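You operate a simulated robot arm through the tools that you are given. There is no shell and no other tool.

Carry out the task below with a simulated robot arm. There is one attempt and no reset: what you move stays moved.

Task
Draw 3 metres on the creel, then take the silver and gold bobbins off.
Fine: turn each one's brake dial to 1 first; stand them on the yellow table. Set down upright: silver bobbin, gold bobbin.
Where things are to end (x, y in the base frame): silver bobbin within 6 cm of [70, 19]; gold bobbin within 6 cm of [70, -5].
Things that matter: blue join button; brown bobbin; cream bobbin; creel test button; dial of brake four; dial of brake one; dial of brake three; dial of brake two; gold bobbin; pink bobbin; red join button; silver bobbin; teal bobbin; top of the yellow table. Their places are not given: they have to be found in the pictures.

It is judged by the outcome, as a careful person would: the job done as asked, and still so three seconds after it is handed in. It fails if anything else is knocked over, pushed out of place, dropped, spilled or broken.

Robot
A 6-joint arm with a two-finger gripper, fixed in place. Base frame: the origin is at the foot of the arm, x ahead of it, y to its left, z up. Lengths are in cm, angles in rad, forces in N, time in s.
It reaches about 129.8 cm from its shoulder. Its first joint turns from -2.601 to 2.601 rad. Payload 1.57 kg.
The tool frame sits at the grasp point between the pads (the TCP): z along the fingers, y along the line on which they close. The tips reach 2.1 cm beyond it. The gripper opens to 7 cm. The gripper's body begins 5 cm behind the TCP.
Orientation is that of the tool frame in the base frame, as a unit quaternion [x, y, z, w]. With the fingers straight down and closing along the base's y, the tool's x points along the base's -x, its y along +y and its z along -z.

Tools
- The arm moves only by the tool servo_tool. Its argument "series" is a list of rows, each a list of 7 numbers: the shift along the tool's x, y, z in units of 150 mm (1.0 is 150 mm), then the turn, a rotation vector about the tool's x, y, z in units of 60 degrees (1.0 is 60 degrees), then the closure, from 0 (fully open) to 1 (shut). In form: [[x, y, z, ax, ay, az, jaw], ...]. A call has 1 to 20 rows; each row is the pose to reach, as a shift and turn from the pose commanded when the call began, along the tool's axes at that moment. A call with a number of a shift or a turn outside -1 to 1 is refused whole. Rows are played at 5 a second. More than 5 cm and 0.15 rad between two rows, or a gripper value outside its range, and nothing of the call is played. A pose out of reach is approached as far as the arm can. The call stops where the force on the tool passes 40 N (or 10 N more than at its start, if that is more) or the arm is blocked; 0.2 s more then pass. The fingers move at their own pace and stop on an object; they squeeze with about 30 N. The grip force told is the motor's: it shows also when the fingers shut on nothing. Time passes only in rows, and 0.2 s behind the last, so rows that repeat a pose let the fingers close. It gives the time, the measured TCP pose, the force on the tool (base axes), the opening and the grip force at its end, in the units of the frame above (readings bear some noise), with the torque about the TCP (base axes, N m) and any sound that the robot's microphone picked up, and new pictures: "show" is both (left out), scene, wrist or none.
- Cameras (640 x 400 px; columns grow to the right, rows downward): "scene" is fixed at [4.99, 64.9, 134.8]; the picture's right is [-0.22, -0.98, 0.00], its down [-0.66, 0.15, -0.74] and it looks along [0.72, -0.16, -0.67] (base axes); focal length 300 px, centre (320, 200). "wrist" rides on the gripper at [7.9, 0.4, -8.1] in the tool frame; the picture's right is [-0.05, 1.00, 0.00], its down [-0.67, -0.04, -0.75] and it looks along [-0.74, -0.04, 0.67] (tool axes); focal length 256 px, centre (320, 200).
- raise_lower(by): slides the trunk up (or, below 0, down) by that many cm; the arm rides with it, the base frame stays. It gives what a move gives, with no picture.
- locate(camera, pixels): for up to 12 pixels [column, row] of the newest picture of that camera ("zoom" is the newest enlarged one), the place [x, y, z] in the base frame of the surface seen there, good to about 0.2 cm. No time passes.
- zoom(camera, box): a new picture of the part [left, top, right, bottom] of that camera's present view, enlarged. No time passes.
- sign_off(): hands the job in; it is judged then, once.

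Unless the task says otherwise, let go and move clear before handing in.

The tools are called after "Emit:" as a command line: name --pt "numbers of a row" for each row, then --argument value for the rest, lists and objects as JSON in quotes. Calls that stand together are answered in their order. servo_tool: Moves the arm, as the interface text tells. Its arguments: {"type":"object","properties":{"series":{"type":"array","items":{"type":"array","items":{"type":"number"}}},"show":{"type":"string","enum":["both","scene","wrist","none"]}},"required":["series"]} The other tools are called the same way: raise_lower (by) slides the trunk up or down; locate (camera, pixels) gives the place of the surface under pixels of a picture; zoom (camera, box) takes an enlarged picture of a part of a camera's view; sign_off () hands the job in.

At the start:

```text
clock: 0.0
tool_pos: [49.94, 45.33, 110.91]
orientation: [0.001, 1.0, 0.0, 0.001]
force: [0.0, -0.1, -0.6]
torque: [0.01, 0.0, 0.0]
opening: 7.0
finger_force: 0.2
trunk travel left (down, up): [-79.1, 17.9]
```

scene: 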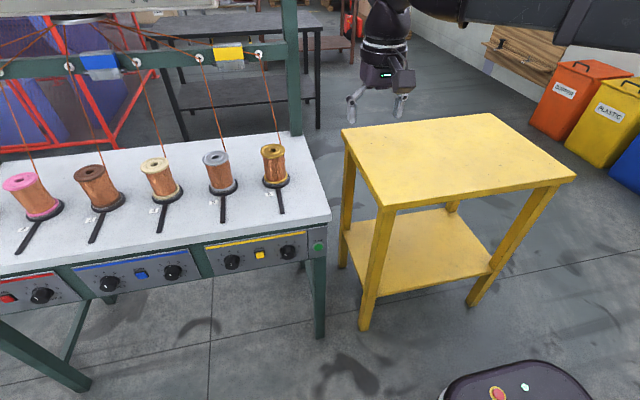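
wrist: 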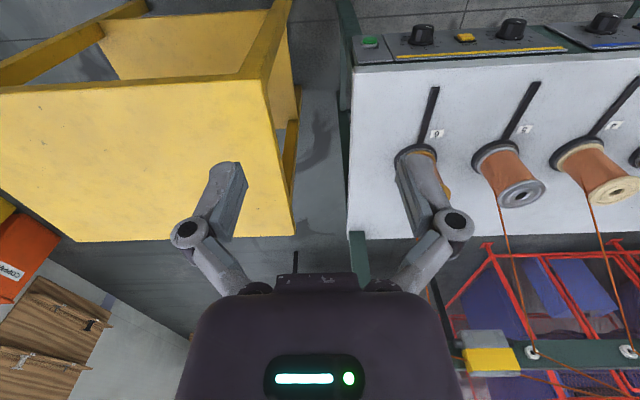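

The scene picture shows five bobbins (pink, brown, cream, silver, gold) on the creel with control panels on the front edge and a green button at about (318,247). I'll zoom in for details before moving.

Emit:
zoom --camera "scene" --box '[180, 120, 340, 280]'

Emit:
zoom --camera "scene" --box '[0, 160, 200, 320]'

Emit:
zoom --camera "scene" --box '[0, 0, 320, 200]'

Emit:
zoom --camera "wrist" --box '[340, 0, 640, 200]'

```text
2.50 times, centred on (260, 200) of scene
```

zoom: 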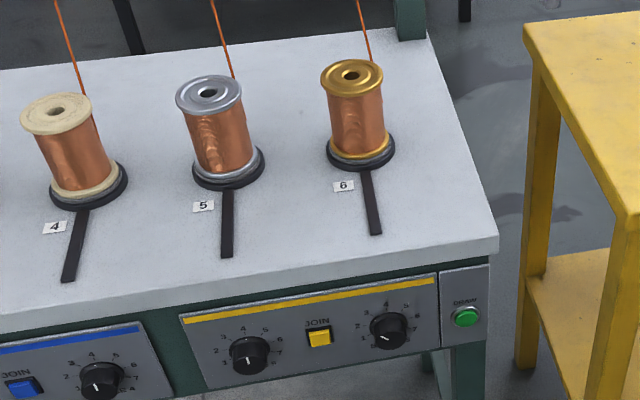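

```text
2.50 times, centred on (100, 240) of scene
```

zoom: 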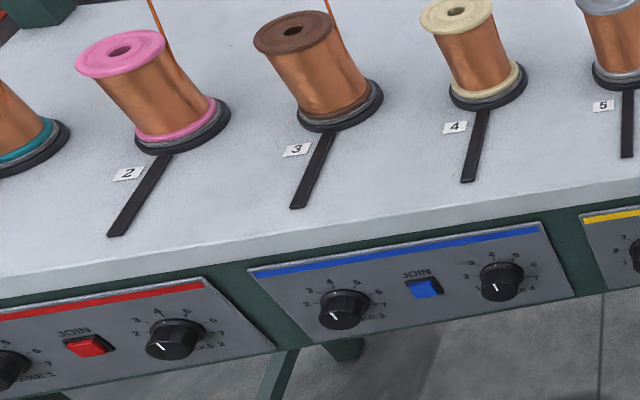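

```text
2.00 times, centred on (160, 100) of scene
```

zoom: 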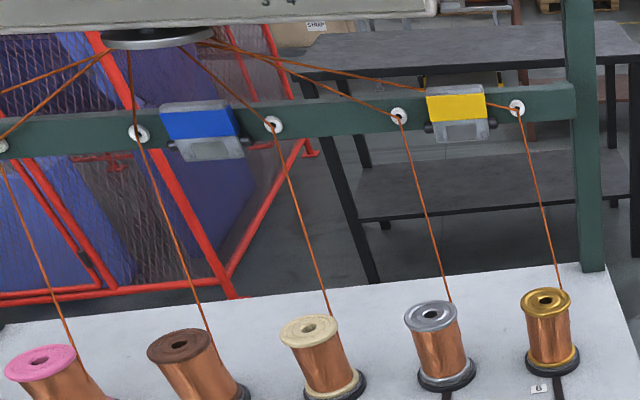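

```text
2.00 times, centred on (490, 100) of wrist
```

zoom: 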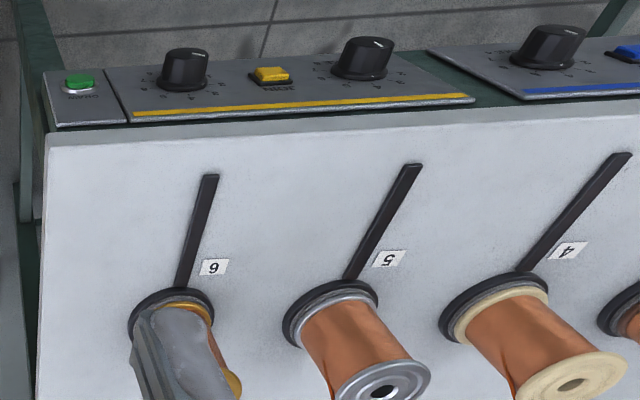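

Labels 4, 5 and 6 sit beside the cream, silver and gold bobbins, and the green button at scene (318,247) seems to be labelled. I'll zoom in tighter on the panel to read the dials and that button.

Emit:
zoom --camera "scene" --box '[210, 225, 340, 285]'

Emit:
zoom --camera "wrist" --box '[350, 0, 510, 80]'

Emit:
zoom --camera "wrist" --box '[480, 0, 640, 80]'

Emit:
locate --camera "scene" --pixels '[[318, 247], [287, 252], [232, 262], [260, 254], [273, 150], [215, 157], [350, 140], [480, 120], [570, 178], [385, 205], [312, 190], [330, 217]]'

```text
4.92 times, centred on (275, 255) of scene
```

zoom: 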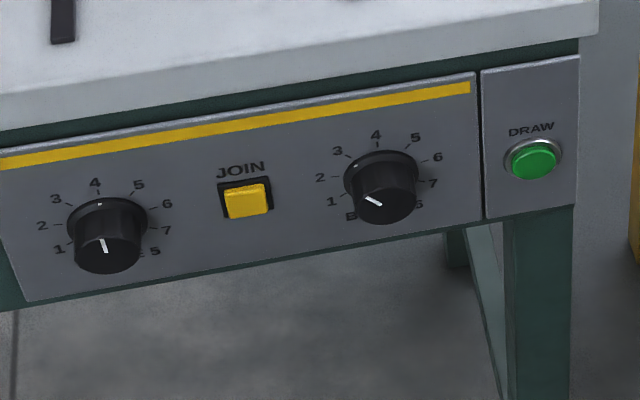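

```text
4.00 times, centred on (430, 40) of wrist
```

zoom: 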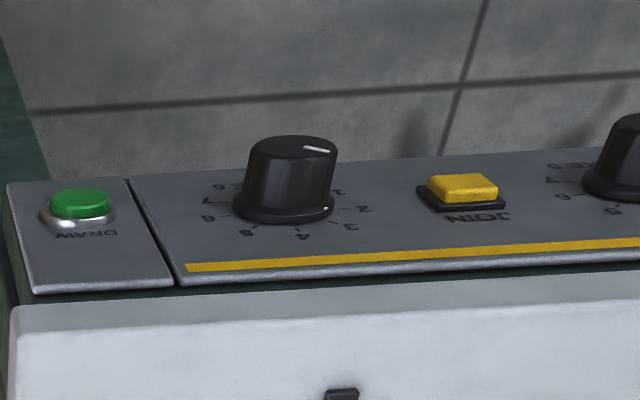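

```text
4.00 times, centred on (560, 40) of wrist
```

zoom: 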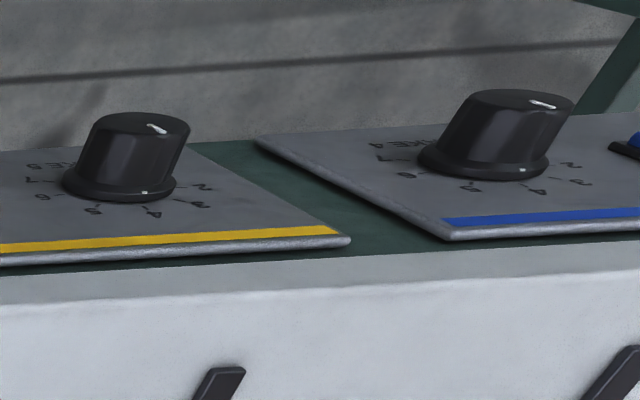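

```text
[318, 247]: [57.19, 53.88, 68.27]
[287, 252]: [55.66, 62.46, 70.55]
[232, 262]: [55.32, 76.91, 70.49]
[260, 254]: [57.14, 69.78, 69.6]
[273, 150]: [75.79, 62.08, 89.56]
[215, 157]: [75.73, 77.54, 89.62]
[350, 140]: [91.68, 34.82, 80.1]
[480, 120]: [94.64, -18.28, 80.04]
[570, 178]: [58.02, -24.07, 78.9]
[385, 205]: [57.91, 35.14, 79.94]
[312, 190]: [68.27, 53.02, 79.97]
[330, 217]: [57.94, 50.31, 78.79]
```

The third panel holds two dials (left one near 4, right one near 2–3), a yellow JOIN button and a green button marked DRAW. I'll look for any counter or label about metres on the upper part of the creel and elsewhere in the scene.

Emit:
zoom --camera "scene" --box '[0, 0, 160, 80]'

Emit:
zoom --camera "scene" --box '[140, 0, 300, 100]'

Emit:
zoom --camera "scene" --box '[440, 340, 600, 400]'

Emit:
zoom --camera "scene" --box '[0, 250, 200, 320]'

Emit:
zoom --camera "wrist" --box '[440, 200, 640, 400]'

```text
4.00 times, centred on (80, 40) of scene
```

zoom: 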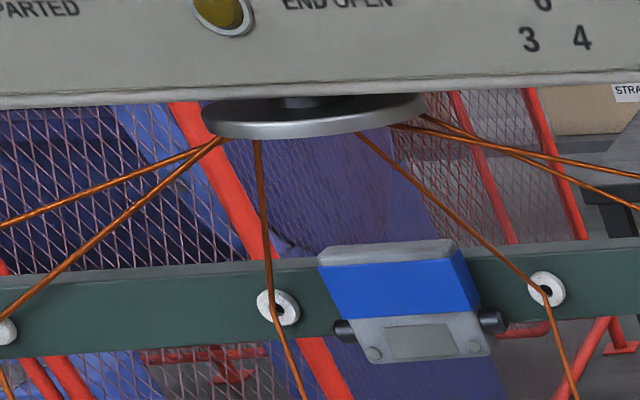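

```text
4.00 times, centred on (220, 50) of scene
```

zoom: 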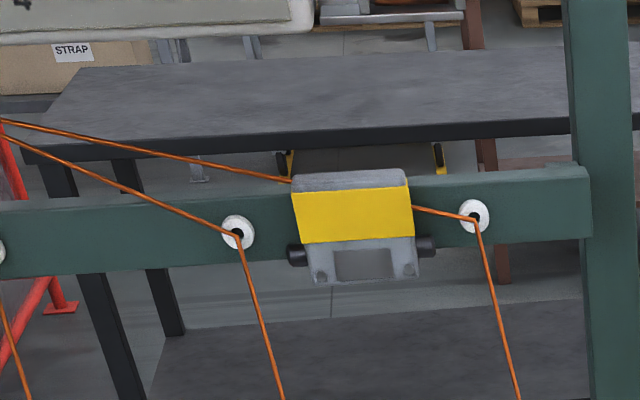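

```text
4.00 times, centred on (520, 370) of scene
```

zoom: 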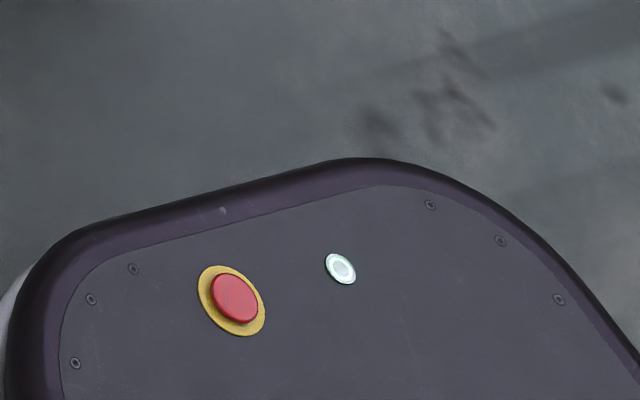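

```text
3.20 times, centred on (100, 285) of scene
```

zoom: 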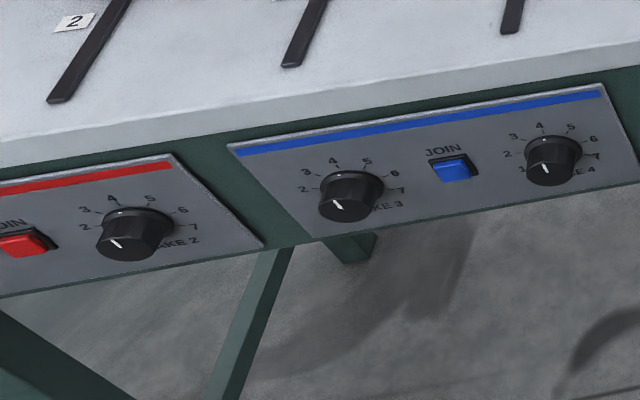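

```text
2.00 times, centred on (540, 300) of wrist
```

zoom: 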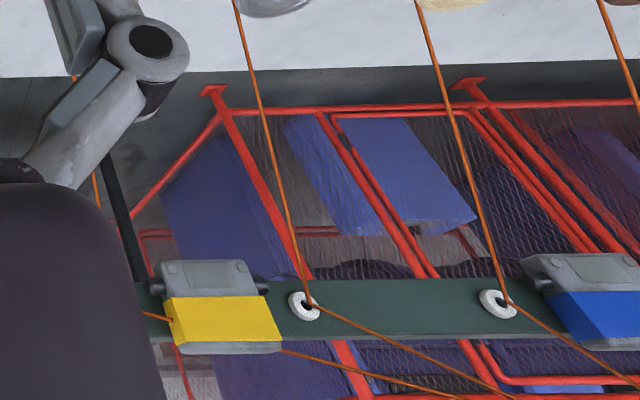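

Scene pixels around (10,2)–(140,10) show a grey display panel above the creel with text ("PARTED", "END OPEN", numbers). I'll locate it and the disc and then bring the wrist camera to view it.

Emit:
locate --camera "scene" --pixels '[[10, 10], [55, 5], [100, 10], [145, 10], [150, 2], [80, 30], [230, 52], [100, 70], [295, 60], [199, 58], [261, 54], [290, 120]]'

Emit:
zoom --camera "scene" --box '[0, 0, 160, 30]'

Emit:
locate --camera "wrist" --pixels '[[370, 35], [369, 42], [425, 25], [422, 35], [465, 36], [465, 45], [512, 28], [380, 60], [560, 50], [400, 50]]'

```text
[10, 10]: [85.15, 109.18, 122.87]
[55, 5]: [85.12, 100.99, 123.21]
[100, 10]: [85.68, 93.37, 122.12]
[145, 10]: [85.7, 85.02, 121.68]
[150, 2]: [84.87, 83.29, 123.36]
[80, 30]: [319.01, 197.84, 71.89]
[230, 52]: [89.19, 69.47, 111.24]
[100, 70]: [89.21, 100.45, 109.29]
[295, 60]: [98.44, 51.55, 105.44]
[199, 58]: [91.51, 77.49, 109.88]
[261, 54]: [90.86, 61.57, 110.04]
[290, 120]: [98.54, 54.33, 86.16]
```

```text
4.00 times, centred on (80, 15) of scene
```

zoom: 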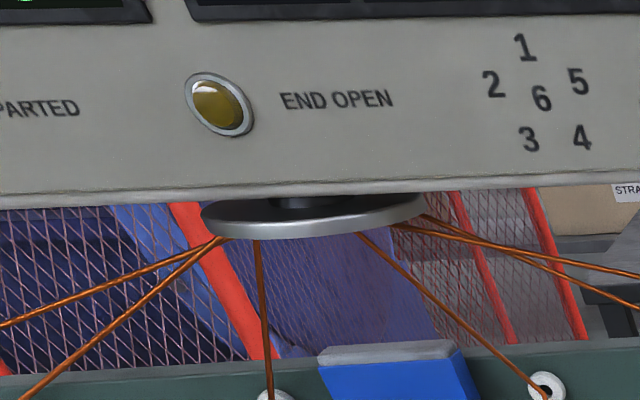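

```text
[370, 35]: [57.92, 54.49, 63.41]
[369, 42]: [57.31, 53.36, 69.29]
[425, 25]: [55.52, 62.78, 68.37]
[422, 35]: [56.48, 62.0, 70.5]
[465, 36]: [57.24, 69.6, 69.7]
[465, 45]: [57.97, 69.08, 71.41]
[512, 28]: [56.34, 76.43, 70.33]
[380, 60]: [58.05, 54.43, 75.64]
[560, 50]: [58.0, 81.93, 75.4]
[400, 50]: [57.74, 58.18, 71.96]
```

The panel above reads "PARTED", an amber "END OPEN" lamp, a diagram of numbers, and displays cut off by the picture edge, with the panel at x≈85, z≥122. I'll move up and left while tilting the wrist camera level to read it.

Emit:
servo_tool --pt "0 0.125 -0.125 0 -0.0875 0 0" --pt "0 0.25 -0.25 0 -0.175 0 0" --pt "0 0.375 -0.375 0 -0.2625 0 0" --pt "0 0.5 -0.5 0 -0.35 0 0" --pt "0 0.625 -0.625 0 -0.4375 0 0" --pt "0 0.75 -0.75 0 -0.525 0 0" --pt "0 0.875 -0.875 0 -0.6125 0 0" --pt "0 1.0 -1.0 0 -0.7 0 0" --show "wrist"

```text
clock: 1.8
tool_pos: [49.8, 60.33, 115.74]
orientation: [0.001, 0.933, 0.0, 0.361]
force: [1.1, 0.1, 0.5]
torque: [0.0, 0.02, 0.02]
opening: 7.01
finger_force: 0.1
out of reach, approached as far as the arm can: row 1, 2, 3, 4, 5, 6, 7, 8
trunk travel left (down, up): [-79.1, 17.9]
```

wrist: 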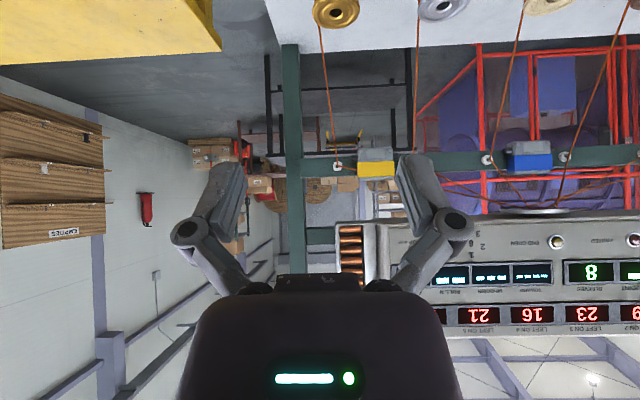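

The display is now visible (upside-down) at wrist (430–640, 230–330), with counters such as 21, 16, 23. I'll zoom in to read them.

Emit:
zoom --camera "wrist" --box '[420, 220, 640, 340]'

Emit:
zoom --camera "wrist" --box '[420, 250, 560, 330]'

```text
2.91 times, centred on (530, 280) of wrist
```

zoom: 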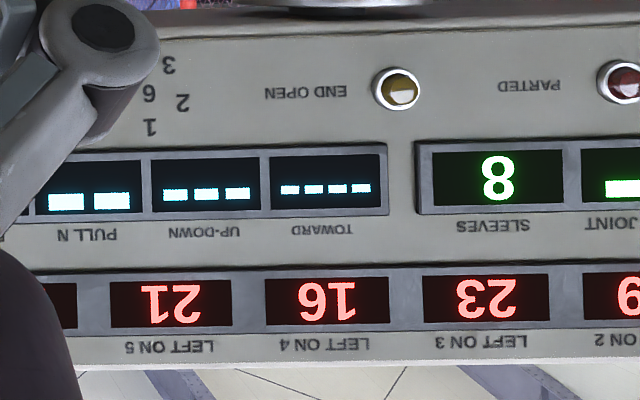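

```text
4.57 times, centred on (490, 290) of wrist
```

zoom: 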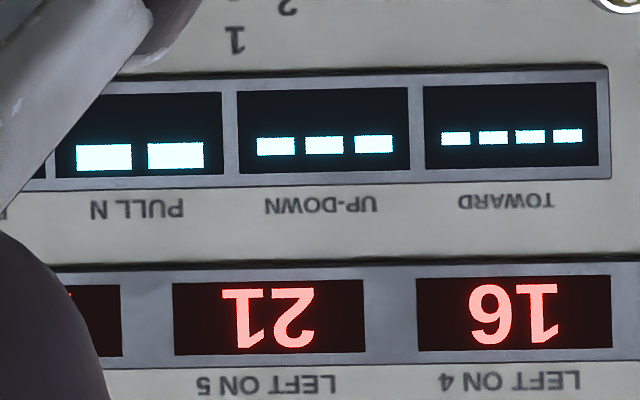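

The display reads LEFT ON 3: 23, LEFT ON 4: 16, LEFT ON 5: 21, SLEEVES 8, plus blank TOWARD / UP-DOWN / PULL N fields. I'll raise the trunk and shift left to read the whole panel.

Emit:
raise_lower --by 15

Emit:
servo_tool --pt "0 0.2 0 0 0 0 0" --pt "0 0.4 0 0 0 0 0" --pt "0 0.6 0 0 0 0 0" --pt "0 0.8 0 0 0 0 0" --pt "0 1.0 0 0 0 0 0" --show "wrist"

```text
clock: 3.5
tool_pos: [49.76, 60.23, 130.83]
orientation: [0.0, 0.933, 0.001, 0.36]
force: [0.8, -0.4, 0.3]
torque: [0.0, -0.04, 0.01]
opening: 7.02
finger_force: 0.1
trunk travel left (down, up): [-94.1, 2.9]
```

```text
clock: 4.8
tool_pos: [49.84, 75.47, 130.64]
orientation: [0.001, 0.933, 0.0, 0.36]
force: [-0.2, 0.2, -0.4]
torque: [-0.03, 0.02, 0.0]
opening: 7.0
finger_force: 0.1
trunk travel left (down, up): [-94.1, 2.9]
```

wrist: 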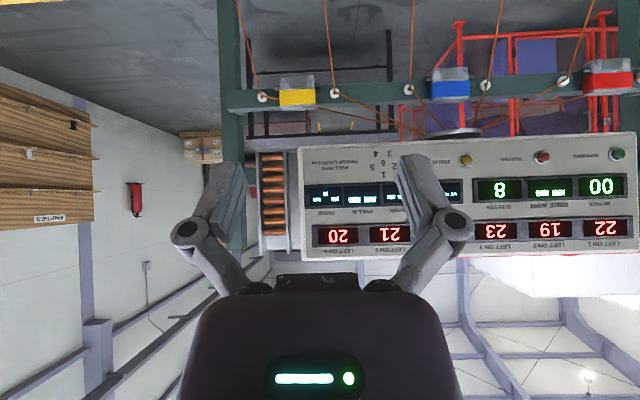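

Emit:
zoom --camera "wrist" --box '[290, 130, 470, 270]'

Emit:
zoom --camera "wrist" --box '[440, 130, 640, 260]'

Emit:
zoom --camera "wrist" --box '[295, 145, 405, 215]'

Emit:
zoom --camera "wrist" --box '[240, 140, 310, 270]'

```text
2.86 times, centred on (380, 200) of wrist
```

zoom: 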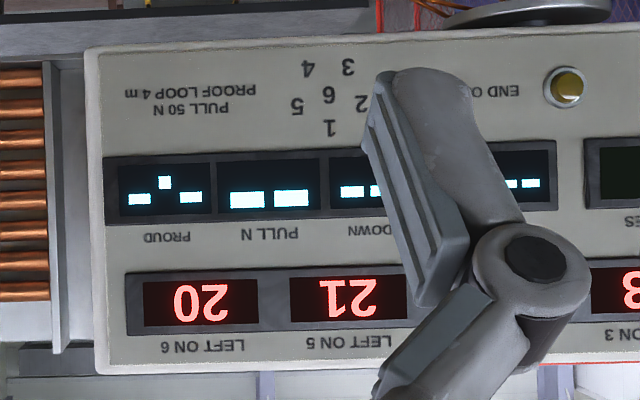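

```text
3.08 times, centred on (540, 195) of wrist
```

zoom: 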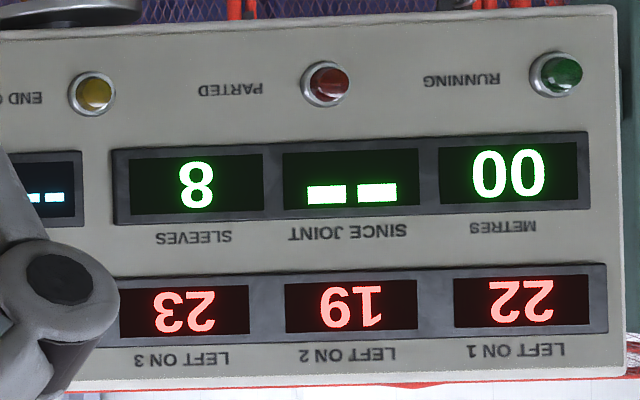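

```text
5.71 times, centred on (350, 180) of wrist
```

zoom: 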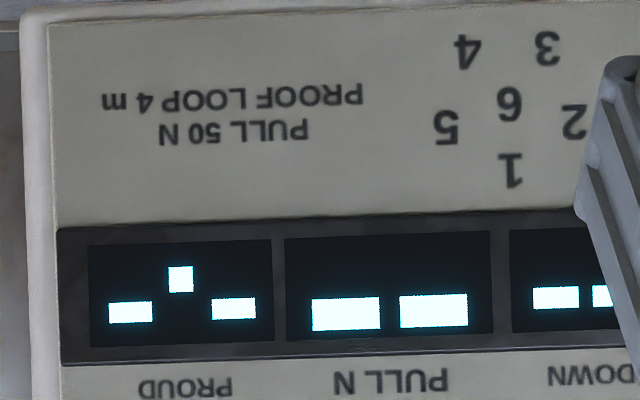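

```text
3.08 times, centred on (275, 205) of wrist
```

zoom: 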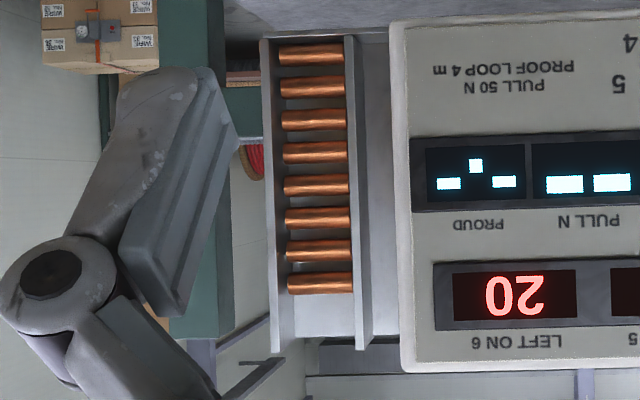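

The full panel reads METRES 00, LEFT ON 5: 21, LEFT ON 6: 20, lamps RUNNING/PARTED/END OPEN all dark. METRES is the counter I must bring to 3, so I'll pull back from the creel and then come down in front of the control panel.

Emit:
servo_tool --pt "0.123 -0.167 -0.112 0 0 0 0" --pt "0.247 -0.333 -0.223 0 0 0 0" --pt "0.37 -0.5 -0.335 0 0 0 0" --pt "0.493 -0.667 -0.447 0 0 0 0" --pt "0.617 -0.833 -0.558 0 0 0 0" --pt "0.74 -1.0 -0.67 0 0 0 0" --show "none"

Emit:
raise_lower --by -30

Emit:
servo_tool --pt "0 0 0 0 0 0.14 0" --pt "0 0 0 0 0 0.28 0" --pt "0 0 0 0 0 0.42 0" --pt "0 0 0 0 0 0.56 0" --pt "0 0 0 0 0 0.7 0" --pt "0 0 0 0 0 0.84 0" --pt "0 0 0 0 0 0.98 0" --show "both"

```text
clock: 6.2
tool_pos: [34.52, 60.08, 130.85]
orientation: [0.0, 0.933, 0.001, 0.36]
force: [-1.0, 0.2, 0.5]
torque: [0.02, -0.04, -0.02]
opening: 6.99
finger_force: 0.1
trunk travel left (down, up): [-94.1, 2.9]
```

```text
clock: 9.2
tool_pos: [34.82, 60.39, 100.81]
orientation: [0.001, 0.933, 0.001, 0.359]
force: [-0.3, 0.2, 0.5]
torque: [-0.01, -0.04, -0.04]
opening: 7.01
finger_force: 0.0
trunk travel left (down, up): [-64.1, 32.9]
```

```text
clock: 10.8
tool_pos: [34.76, 60.33, 100.88]
orientation: [0.46, 0.812, 0.177, 0.313]
force: [0.2, -0.1, 0.0]
torque: [0.03, 0.0, -0.04]
opening: 7.0
finger_force: 0.1
trunk travel left (down, up): [-64.1, 32.9]
```

scene: 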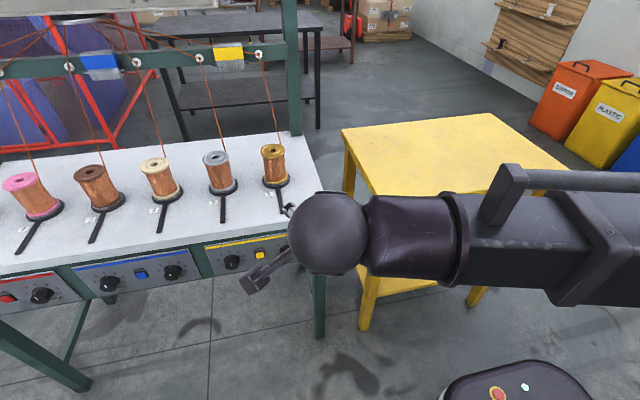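
wrist: 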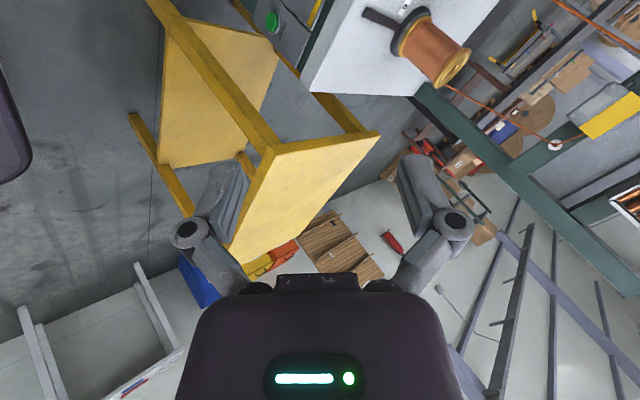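

The 59° roll went through with no fault, and the wrist picture turned accordingly. I'll continue rolling toward 180° so the camera ends above the hand.

Emit:
servo_tool --pt "0 0 0 0 0 0.14 0" --pt "0 0 0 0 0 0.28 0" --pt "0 0 0 0 0 0.42 0" --pt "0 0 0 0 0 0.56 0" --pt "0 0 0 0 0 0.7 0" --pt "0 0 0 0 0 0.84 0" --pt "0 0 0 0 0 1.0 0" --show "none"

Emit:
servo_tool --pt "0 0 0 0 0 0.14 0" --pt "0 0 0 0 0 0.28 0" --pt "0 0 0 0 0 0.42 0" --pt "0 0 0 0 0 0.56 0" --pt "0 0 0 0 0 0.7 0" --pt "0 0 0 0 0 0.84 0" --pt "0 0 0 0 0 1.0 0" --show "both"

```text
refused: row 7 steps farther than a row can; nothing moved
```

```text
refused: row 7 steps farther than a row can; nothing moved
```

The last step (0.16) was too large and both calls were refused with nothing moved. I'll use even steps of 0.125.

Emit:
servo_tool --pt "0 0 0 0 0 0.125 0" --pt "0 0 0 0 0 0.25 0" --pt "0 0 0 0 0 0.375 0" --pt "0 0 0 0 0 0.5 0" --pt "0 0 0 0 0 0.625 0" --pt "0 0 0 0 0 0.75 0" --pt "0 0 0 0 0 0.875 0" --pt "0 0 0 0 0 1.0 0" --show "none"

Emit:
servo_tool --pt "0 0 0 0 0 0.125 0" --pt "0 0 0 0 0 0.25 0" --pt "0 0 0 0 0 0.375 0" --pt "0 0 0 0 0 0.5 0" --pt "0 0 0 0 0 0.625 0" --pt "0 0 0 0 0 0.75 0" --pt "0 0 0 0 0 0.875 0" --pt "0 0 0 0 0 1.0 0" --show "both"

```text
clock: 12.6
tool_pos: [35.8, 60.02, 100.74]
orientation: [0.691, 0.628, 0.264, 0.239]
force: [-0.3, -0.6, -0.2]
torque: [-0.02, 0.01, 0.03]
opening: 7.0
finger_force: 0.0
out of reach, approached as far as the arm can: row 5, 6, 7, 8
trunk travel left (down, up): [-64.1, 32.9]
```

```text
clock: 14.3
tool_pos: [35.79, 59.95, 100.68]
orientation: [0.691, 0.629, 0.265, 0.24]
force: [0.0, -0.2, 0.4]
torque: [-0.02, 0.05, -0.04]
opening: 7.0
finger_force: 0.1
out of reach, approached as far as the arm can: row 1, 2, 3, 4, 5, 6, 7, 8
trunk travel left (down, up): [-64.1, 32.9]
```

scene: 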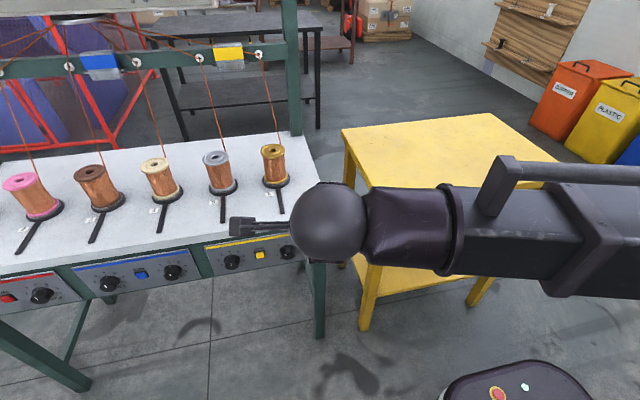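
wrist: 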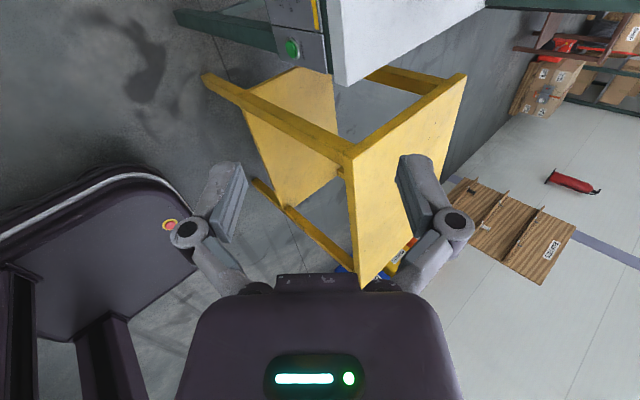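

The roll stopped at a joint limit near 95° (orientation no longer changes), so that way round is blocked. I'll roll back to the original grip orientation, lower the trunk to the panel's height, and pitch the fingers level toward the panel.

Emit:
servo_tool --pt "0 0 0 0 0 -0.114 0" --pt "0 0 0 0 0 -0.228 0" --pt "0 0 0 0 0 -0.342 0" --pt "0 0 0 0 0 -0.456 0" --pt "0 0 0 0 0 -0.57 0" --pt "0 0 0 0 0 -0.684 0" --pt "0 0 0 0 0 -0.798 0" --show "none"

Emit:
servo_tool --pt "0 0 0 0 0 -0.114 0" --pt "0 0 0 0 0 -0.228 0" --pt "0 0 0 0 0 -0.342 0" --pt "0 0 0 0 0 -0.456 0" --pt "0 0 0 0 0 -0.57 0" --pt "0 0 0 0 0 -0.684 0" --pt "0 0 0 0 0 -0.798 0" --show "none"

Emit:
raise_lower --by -32

Emit:
servo_tool --pt "0 0 0 0 -0.116 0 0" --pt "0 0 0 0 -0.232 0 0" --pt "0 0 0 0 -0.348 0 0" --pt "0 0 0 0 -0.464 0 0" --pt "0 0 0 0 -0.58 0 0" --pt "0 0 0 0 -0.696 0 0" --pt "0 0 0 0 -0.8 0 0" --show "both"

```text
clock: 15.9
tool_pos: [35.95, 60.01, 100.63]
orientation: [0.375, 0.856, 0.144, 0.326]
force: [0.1, -0.6, 0.1]
torque: [0.0, -0.02, 0.03]
opening: 7.03
finger_force: 0.0
trunk travel left (down, up): [-64.1, 32.9]
```

```text
clock: 17.6
tool_pos: [35.83, 60.01, 100.61]
orientation: [-0.004, 0.935, -0.001, 0.356]
force: [0.4, -0.4, 0.3]
torque: [0.01, -0.01, -0.03]
opening: 6.99
finger_force: 0.0
trunk travel left (down, up): [-64.1, 32.9]
```

```text
clock: 20.7
tool_pos: [35.92, 59.97, 68.68]
orientation: [-0.003, 0.934, 0.0, 0.356]
force: [0.9, -0.2, 0.4]
torque: [0.01, 0.0, -0.02]
opening: 7.0
finger_force: 0.0
trunk travel left (down, up): [-32.1, 64.9]
```

```text
clock: 22.3
tool_pos: [35.72, 59.96, 82.42]
orientation: [-0.002, 0.708, 0.001, 0.706]
force: [-0.2, -0.1, 0.1]
torque: [-0.01, 0.01, 0.02]
opening: 6.99
finger_force: 0.1
out of reach, approached as far as the arm can: row 1, 2, 3, 4, 5, 6, 7
trunk travel left (down, up): [-32.1, 64.9]
```

scene: 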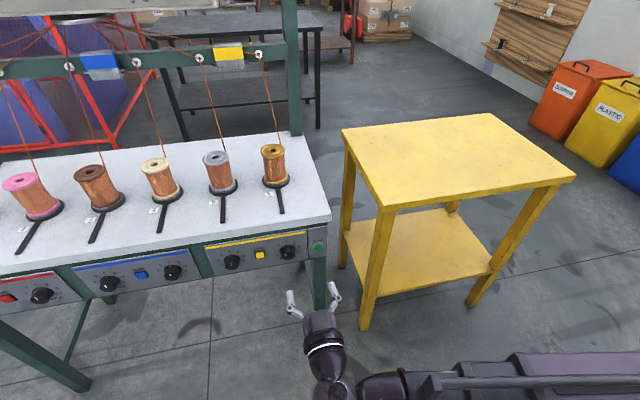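
wrist: 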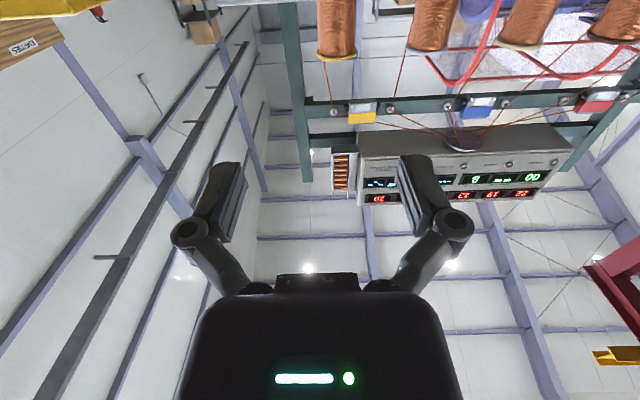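

The fingers now point level at the panel (orientation [0,0.707,0,0.707]) but the TCP ended at z≈82.4, and the METRES display still reads 00 at wrist (533,177). I'll lower the trunk 14 cm to bring the hand to button height and look.

Emit:
raise_lower --by -14

Emit:
servo_tool --pt "0 -0.1 0 0 0 0 0.5" --pt "0 -0.2 0 0 0 0 1" --pt "0 -0.3 0 0 0 0 1" --pt "0 -0.4 0 0 0 0 1" --show "both"

```text
clock: 24.0
tool_pos: [35.66, 59.9, 68.38]
orientation: [-0.003, 0.709, 0.001, 0.705]
force: [0.5, 0.0, -1.2]
torque: [0.0, 0.02, 0.03]
opening: 7.0
finger_force: 0.1
trunk travel left (down, up): [-18.1, 78.9]
```

```text
clock: 25.0
tool_pos: [35.81, 53.81, 68.54]
orientation: [-0.003, 0.709, 0.001, 0.705]
force: [-0.3, 0.1, -0.9]
torque: [0.01, 0.01, 0.02]
opening: 0.0
finger_force: 28.7
trunk travel left (down, up): [-18.1, 78.9]
```

scene: 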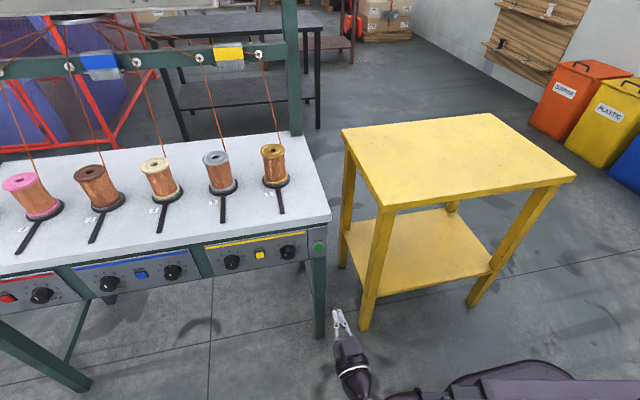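
wrist: 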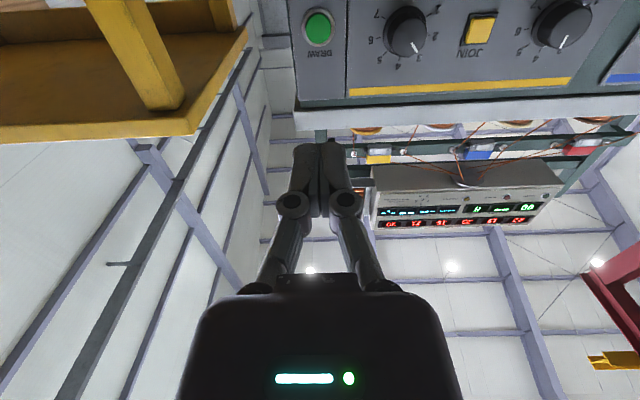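

Now the wrist picture shows the DRAW button (318,28), dials (405,32) and (562,22) and the display together. I'll zoom on the dials and locate exact points.

Emit:
zoom --camera "wrist" --box '[290, 0, 460, 100]'

Emit:
zoom --camera "wrist" --box '[450, 0, 620, 100]'

Emit:
zoom --camera "wrist" --box '[360, 160, 560, 240]'

Emit:
locate --camera "wrist" --pixels '[[318, 25], [318, 30], [314, 30], [404, 40], [404, 46], [404, 25], [563, 25], [555, 38], [480, 30], [350, 60], [440, 60], [320, 80]]'

```text
3.76 times, centred on (375, 50) of wrist
```

zoom: 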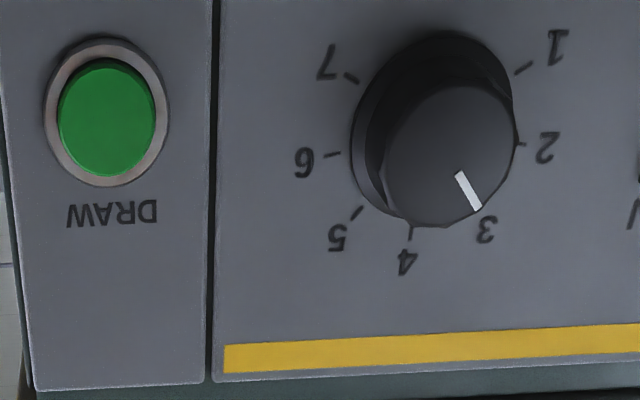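

```text
3.76 times, centred on (535, 50) of wrist
```

zoom: 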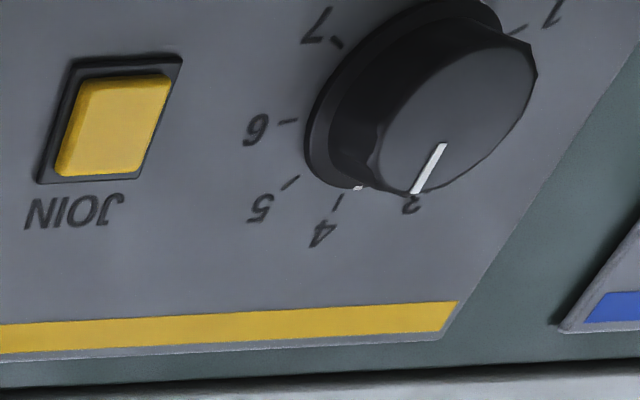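

```text
3.20 times, centred on (460, 200) of wrist
```

zoom: 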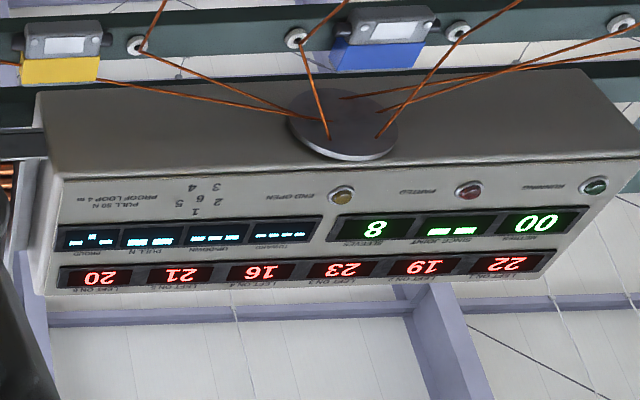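

```text
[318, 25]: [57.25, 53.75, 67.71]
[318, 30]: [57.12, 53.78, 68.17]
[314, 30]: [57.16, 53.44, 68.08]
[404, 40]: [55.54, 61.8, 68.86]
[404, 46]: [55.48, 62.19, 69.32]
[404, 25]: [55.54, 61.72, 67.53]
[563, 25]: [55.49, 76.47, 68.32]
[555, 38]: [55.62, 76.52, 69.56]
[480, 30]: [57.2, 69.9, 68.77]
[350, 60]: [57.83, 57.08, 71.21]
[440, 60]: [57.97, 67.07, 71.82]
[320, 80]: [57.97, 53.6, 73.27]
```

Dial 6 points at about 3, dial 5 at about 4, and the button face is at (57.2, 53.75, 68.2). I'll advance the closed fingers to just in front of DRAW.

Emit:
servo_tool --pt "0.013 0 0.2 0 0 0 1" --pt "0.013 0 0.4 0 0 0 1" --pt "0.013 0 0.6 0 0 0 1" --pt "0.013 0 0.8 0 0 0 1" --pt "0.013 0 1.0 0 0 0 1" --pt "0.013 0 1.0 0 0 0 1" --show "both"

```text
clock: 26.4
tool_pos: [50.69, 53.93, 68.56]
orientation: [-0.003, 0.709, 0.001, 0.705]
force: [-0.4, -0.5, 0.5]
torque: [0.0, 0.0, -0.01]
opening: 0.0
finger_force: 28.7
trunk travel left (down, up): [-18.1, 78.9]
```

scene: 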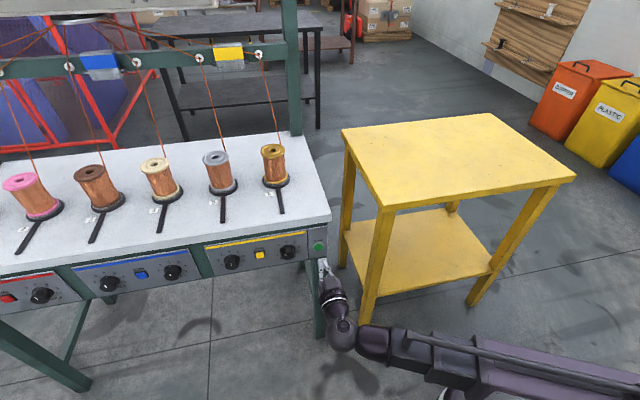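
wrist: 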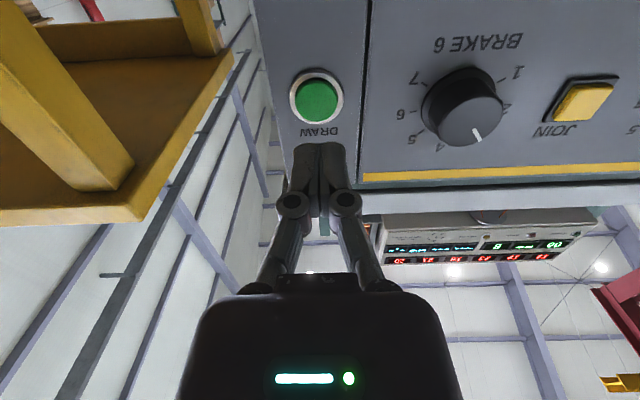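

The display stays visible here at (555,245), and the panel under this dial reads BRAKE 6. I'll pin down the button and dial positions from this nearer view.

Emit:
zoom --camera "wrist" --box '[270, 30, 530, 190]'

Emit:
zoom --camera "wrist" --box '[370, 205, 610, 275]'

Emit:
locate --camera "wrist" --pixels '[[317, 101], [300, 101], [336, 101], [317, 82], [317, 120], [470, 120], [442, 125], [500, 115], [472, 143], [468, 97], [425, 105], [466, 70]]'

```text
2.46 times, centred on (400, 110) of wrist
```

zoom: 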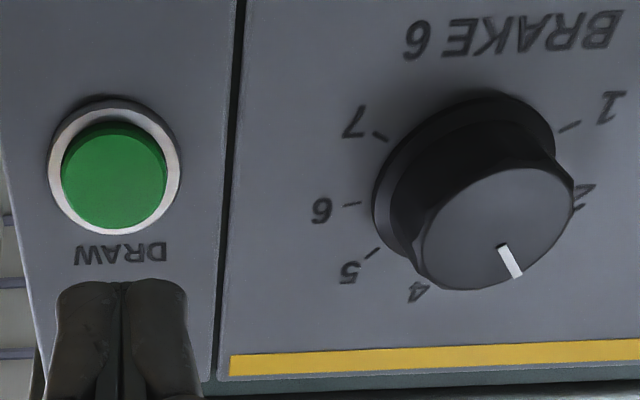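

```text
2.67 times, centred on (490, 240) of wrist
```

zoom: 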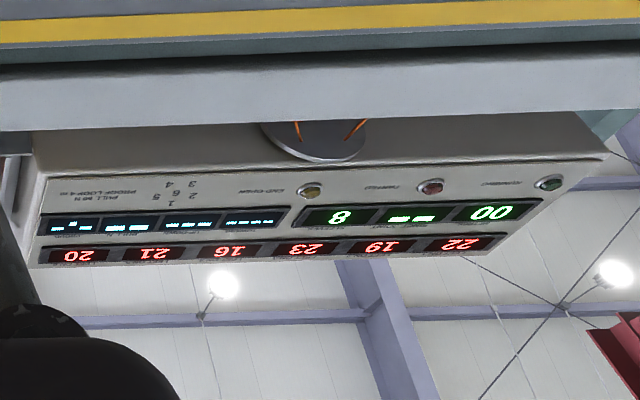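

```text
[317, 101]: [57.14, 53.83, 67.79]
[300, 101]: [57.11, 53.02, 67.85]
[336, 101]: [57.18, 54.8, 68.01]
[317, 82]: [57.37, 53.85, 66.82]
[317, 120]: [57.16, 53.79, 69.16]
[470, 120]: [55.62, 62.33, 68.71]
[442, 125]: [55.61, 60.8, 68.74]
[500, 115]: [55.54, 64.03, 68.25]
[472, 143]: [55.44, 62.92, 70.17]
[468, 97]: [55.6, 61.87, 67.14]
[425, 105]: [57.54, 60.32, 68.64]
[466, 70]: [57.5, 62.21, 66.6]
```

Button centre is (57.15, 53.85, 68.0); I'm 0.5 cm high. I'll drop slightly, give one short push of about 0.5 cm, and come straight back to watch the counter.

Emit:
servo_tool --pt "0.033 0 0.167 0 0 0 1" --pt "0.033 0 0.267 0 0 0 1" --pt "0.033 0 0.307 0 0 0 1" --pt "0.033 0 0.33 0 0 0 1" --pt "0.033 0 0.167 0 0 0 1" --pt "0.033 0 0 0 0 0 1" --pt "0.033 0 0 0 0 0 1" --show "wrist"

Emit:
zoom --camera "wrist" --box '[370, 205, 610, 275]'

```text
clock: 28.0
tool_pos: [50.83, 53.91, 68.44]
orientation: [-0.003, 0.709, 0.001, 0.705]
force: [-0.2, 0.7, 0.0]
torque: [-0.02, 0.0, 0.04]
opening: 0.0
finger_force: 28.8
out of reach, approached as far as the arm can: row 1, 2, 3, 4, 5, 6, 7
trunk travel left (down, up): [-18.1, 78.9]
heard: click
```

wrist: 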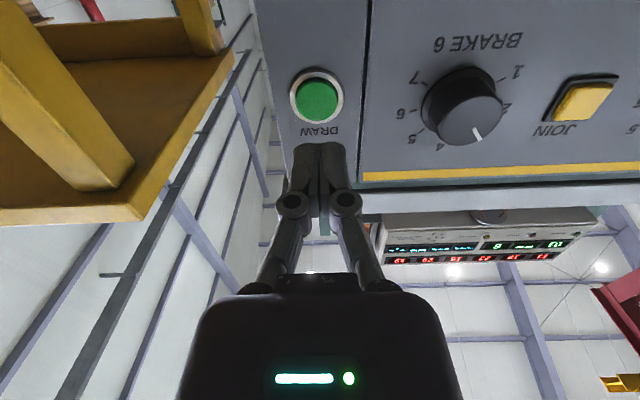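

```text
2.67 times, centred on (490, 240) of wrist
```

zoom: 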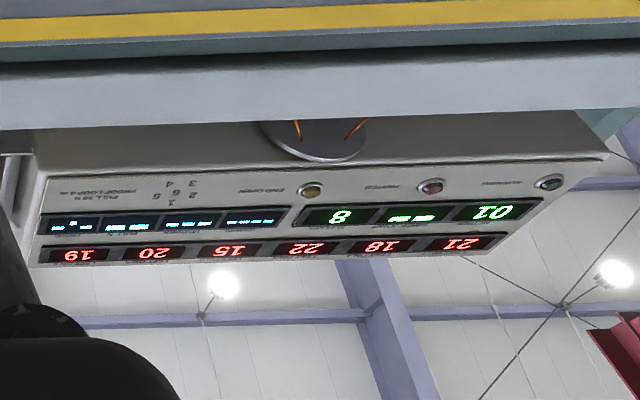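

The counter now reads METRES 01 (LEFT ON 5: 20, LEFT ON 6: 19) after one click, so one press is one metre. I'll let a moment pass to confirm it has stopped, then press again.

Emit:
servo_tool --pt "0 0 0 0 0 0 1" --pt "0 0 0 0 0 0 1" --pt "0 0 0 0 0 0 1" --pt "0 0 0 0 0 0 1" --pt "0 0 0 0 0 0 1" --pt "0 0 0 0 0 0 1" --show "wrist"

Emit:
zoom --camera "wrist" --box '[370, 205, 610, 275]'

```text
clock: 29.4
tool_pos: [50.89, 53.89, 68.44]
orientation: [-0.003, 0.71, 0.001, 0.705]
force: [0.4, 0.2, 0.3]
torque: [0.0, -0.02, 0.0]
opening: 0.0
finger_force: 28.7
trunk travel left (down, up): [-18.1, 78.9]
```

wrist: 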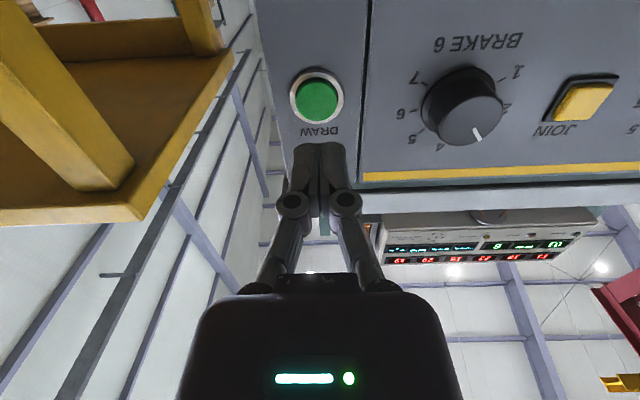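

```text
2.67 times, centred on (490, 240) of wrist
```

zoom: 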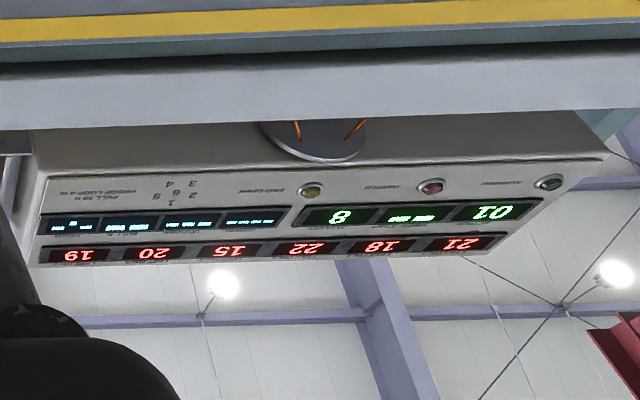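

The count holds at 01. I'll press DRAW a second time with the same stroke.

Emit:
servo_tool --pt "0 0 0.167 0 0 0 1" --pt "0 0 0.267 0 0 0 1" --pt "0 0 0.307 0 0 0 1" --pt "0 0 0.325 0 0 0 1" --pt "0 0 0.167 0 0 0 1" --pt "0 0 0 0 0 0 1" --pt "0 0 0 0 0 0 1" --pt "0 0 0 0 0 0 1" --pt "0 0 0 0 0 0 1" --show "wrist"

Emit:
zoom --camera "wrist" --box '[370, 205, 610, 275]'

```text
clock: 31.4
tool_pos: [50.79, 54.0, 68.43]
orientation: [-0.003, 0.709, 0.001, 0.705]
force: [-0.2, -0.3, -0.1]
torque: [-0.01, -0.01, 0.04]
opening: 0.0
finger_force: 28.4
trunk travel left (down, up): [-18.1, 78.9]
heard: click
```

wrist: 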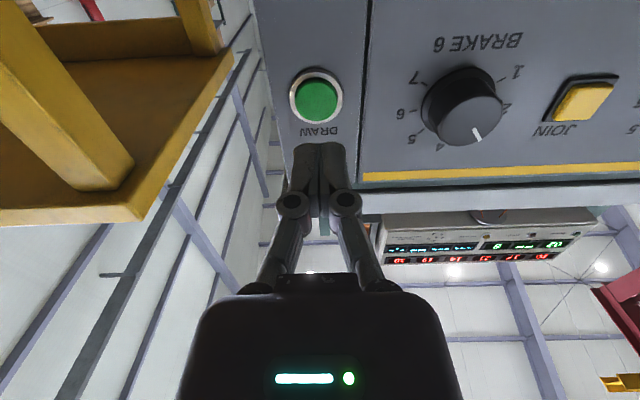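

```text
2.67 times, centred on (490, 240) of wrist
```

zoom: 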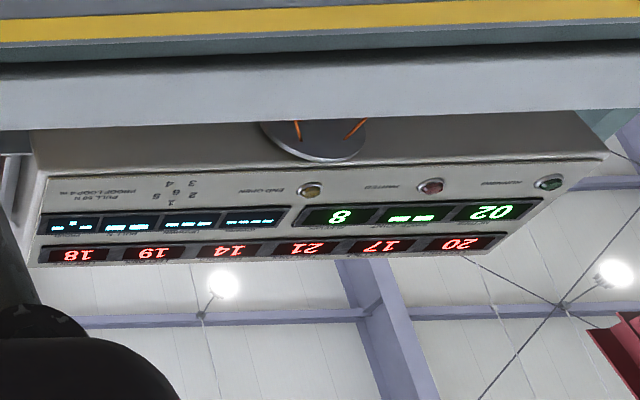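

METRES now reads 02. One more press brings it to 3.

Emit:
servo_tool --pt "0 0 0.167 0 0 0 1" --pt "0 0 0.267 0 0 0 1" --pt "0 0 0.307 0 0 0 1" --pt "0 0 0.327 0 0 0 1" --pt "0 0 0.167 0 0 0 1" --pt "0 0 0 0 0 0 1" --pt "0 0 0 0 0 0 1" --pt "0 0 0 0 0 0 1" --pt "0 0 0 0 0 0 1" --show "wrist"

Emit:
zoom --camera "wrist" --box '[370, 205, 610, 275]'

```text
clock: 33.4
tool_pos: [50.76, 53.84, 68.48]
orientation: [-0.003, 0.709, 0.001, 0.705]
force: [-0.6, 0.3, -0.2]
torque: [0.01, -0.01, -0.03]
opening: 0.01
finger_force: 28.4
trunk travel left (down, up): [-18.1, 78.9]
heard: click
```

wrist: 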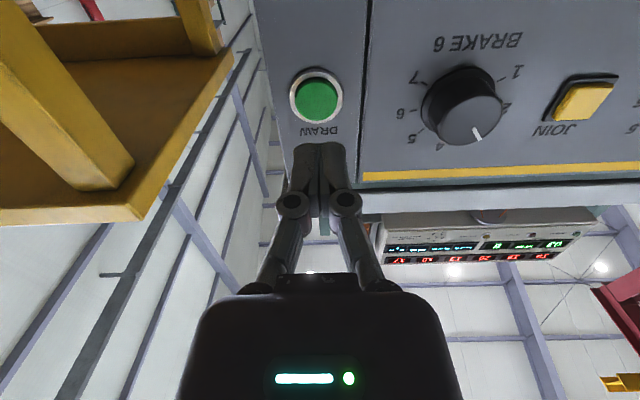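

```text
2.67 times, centred on (490, 240) of wrist
```

zoom: 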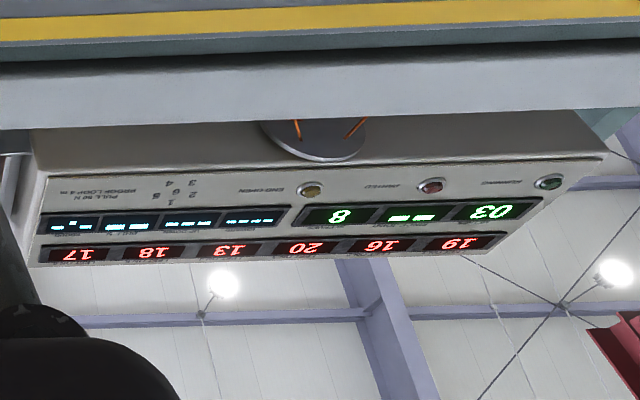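

METRES reads 03 with LEFT ON 5: 18 and LEFT ON 6: 17, so the drawing is done and no lamp is lit. Next I'll measure the brake 6 knob precisely before gripping it.

Emit:
zoom --camera "wrist" --box '[400, 50, 528, 160]'

```text
3.64 times, centred on (464, 105) of wrist
```

zoom: 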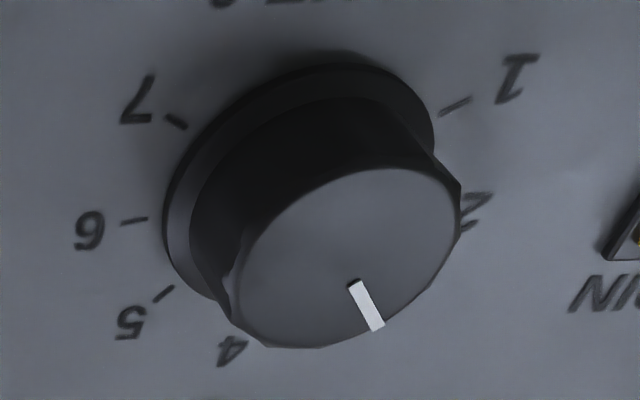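

Emit:
locate --camera "zoom" --pixels '[[345, 258], [250, 265], [452, 200], [390, 176], [320, 338], [354, 287], [376, 324], [440, 113], [184, 126], [146, 219], [172, 288], [300, 200]]'

```text
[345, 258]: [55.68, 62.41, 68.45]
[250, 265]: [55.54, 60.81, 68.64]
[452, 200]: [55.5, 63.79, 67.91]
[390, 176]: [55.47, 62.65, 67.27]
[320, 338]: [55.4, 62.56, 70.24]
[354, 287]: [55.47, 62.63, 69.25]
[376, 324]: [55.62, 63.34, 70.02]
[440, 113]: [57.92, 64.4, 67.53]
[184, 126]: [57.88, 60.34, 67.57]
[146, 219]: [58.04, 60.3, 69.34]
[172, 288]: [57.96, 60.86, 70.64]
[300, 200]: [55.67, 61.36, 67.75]
```

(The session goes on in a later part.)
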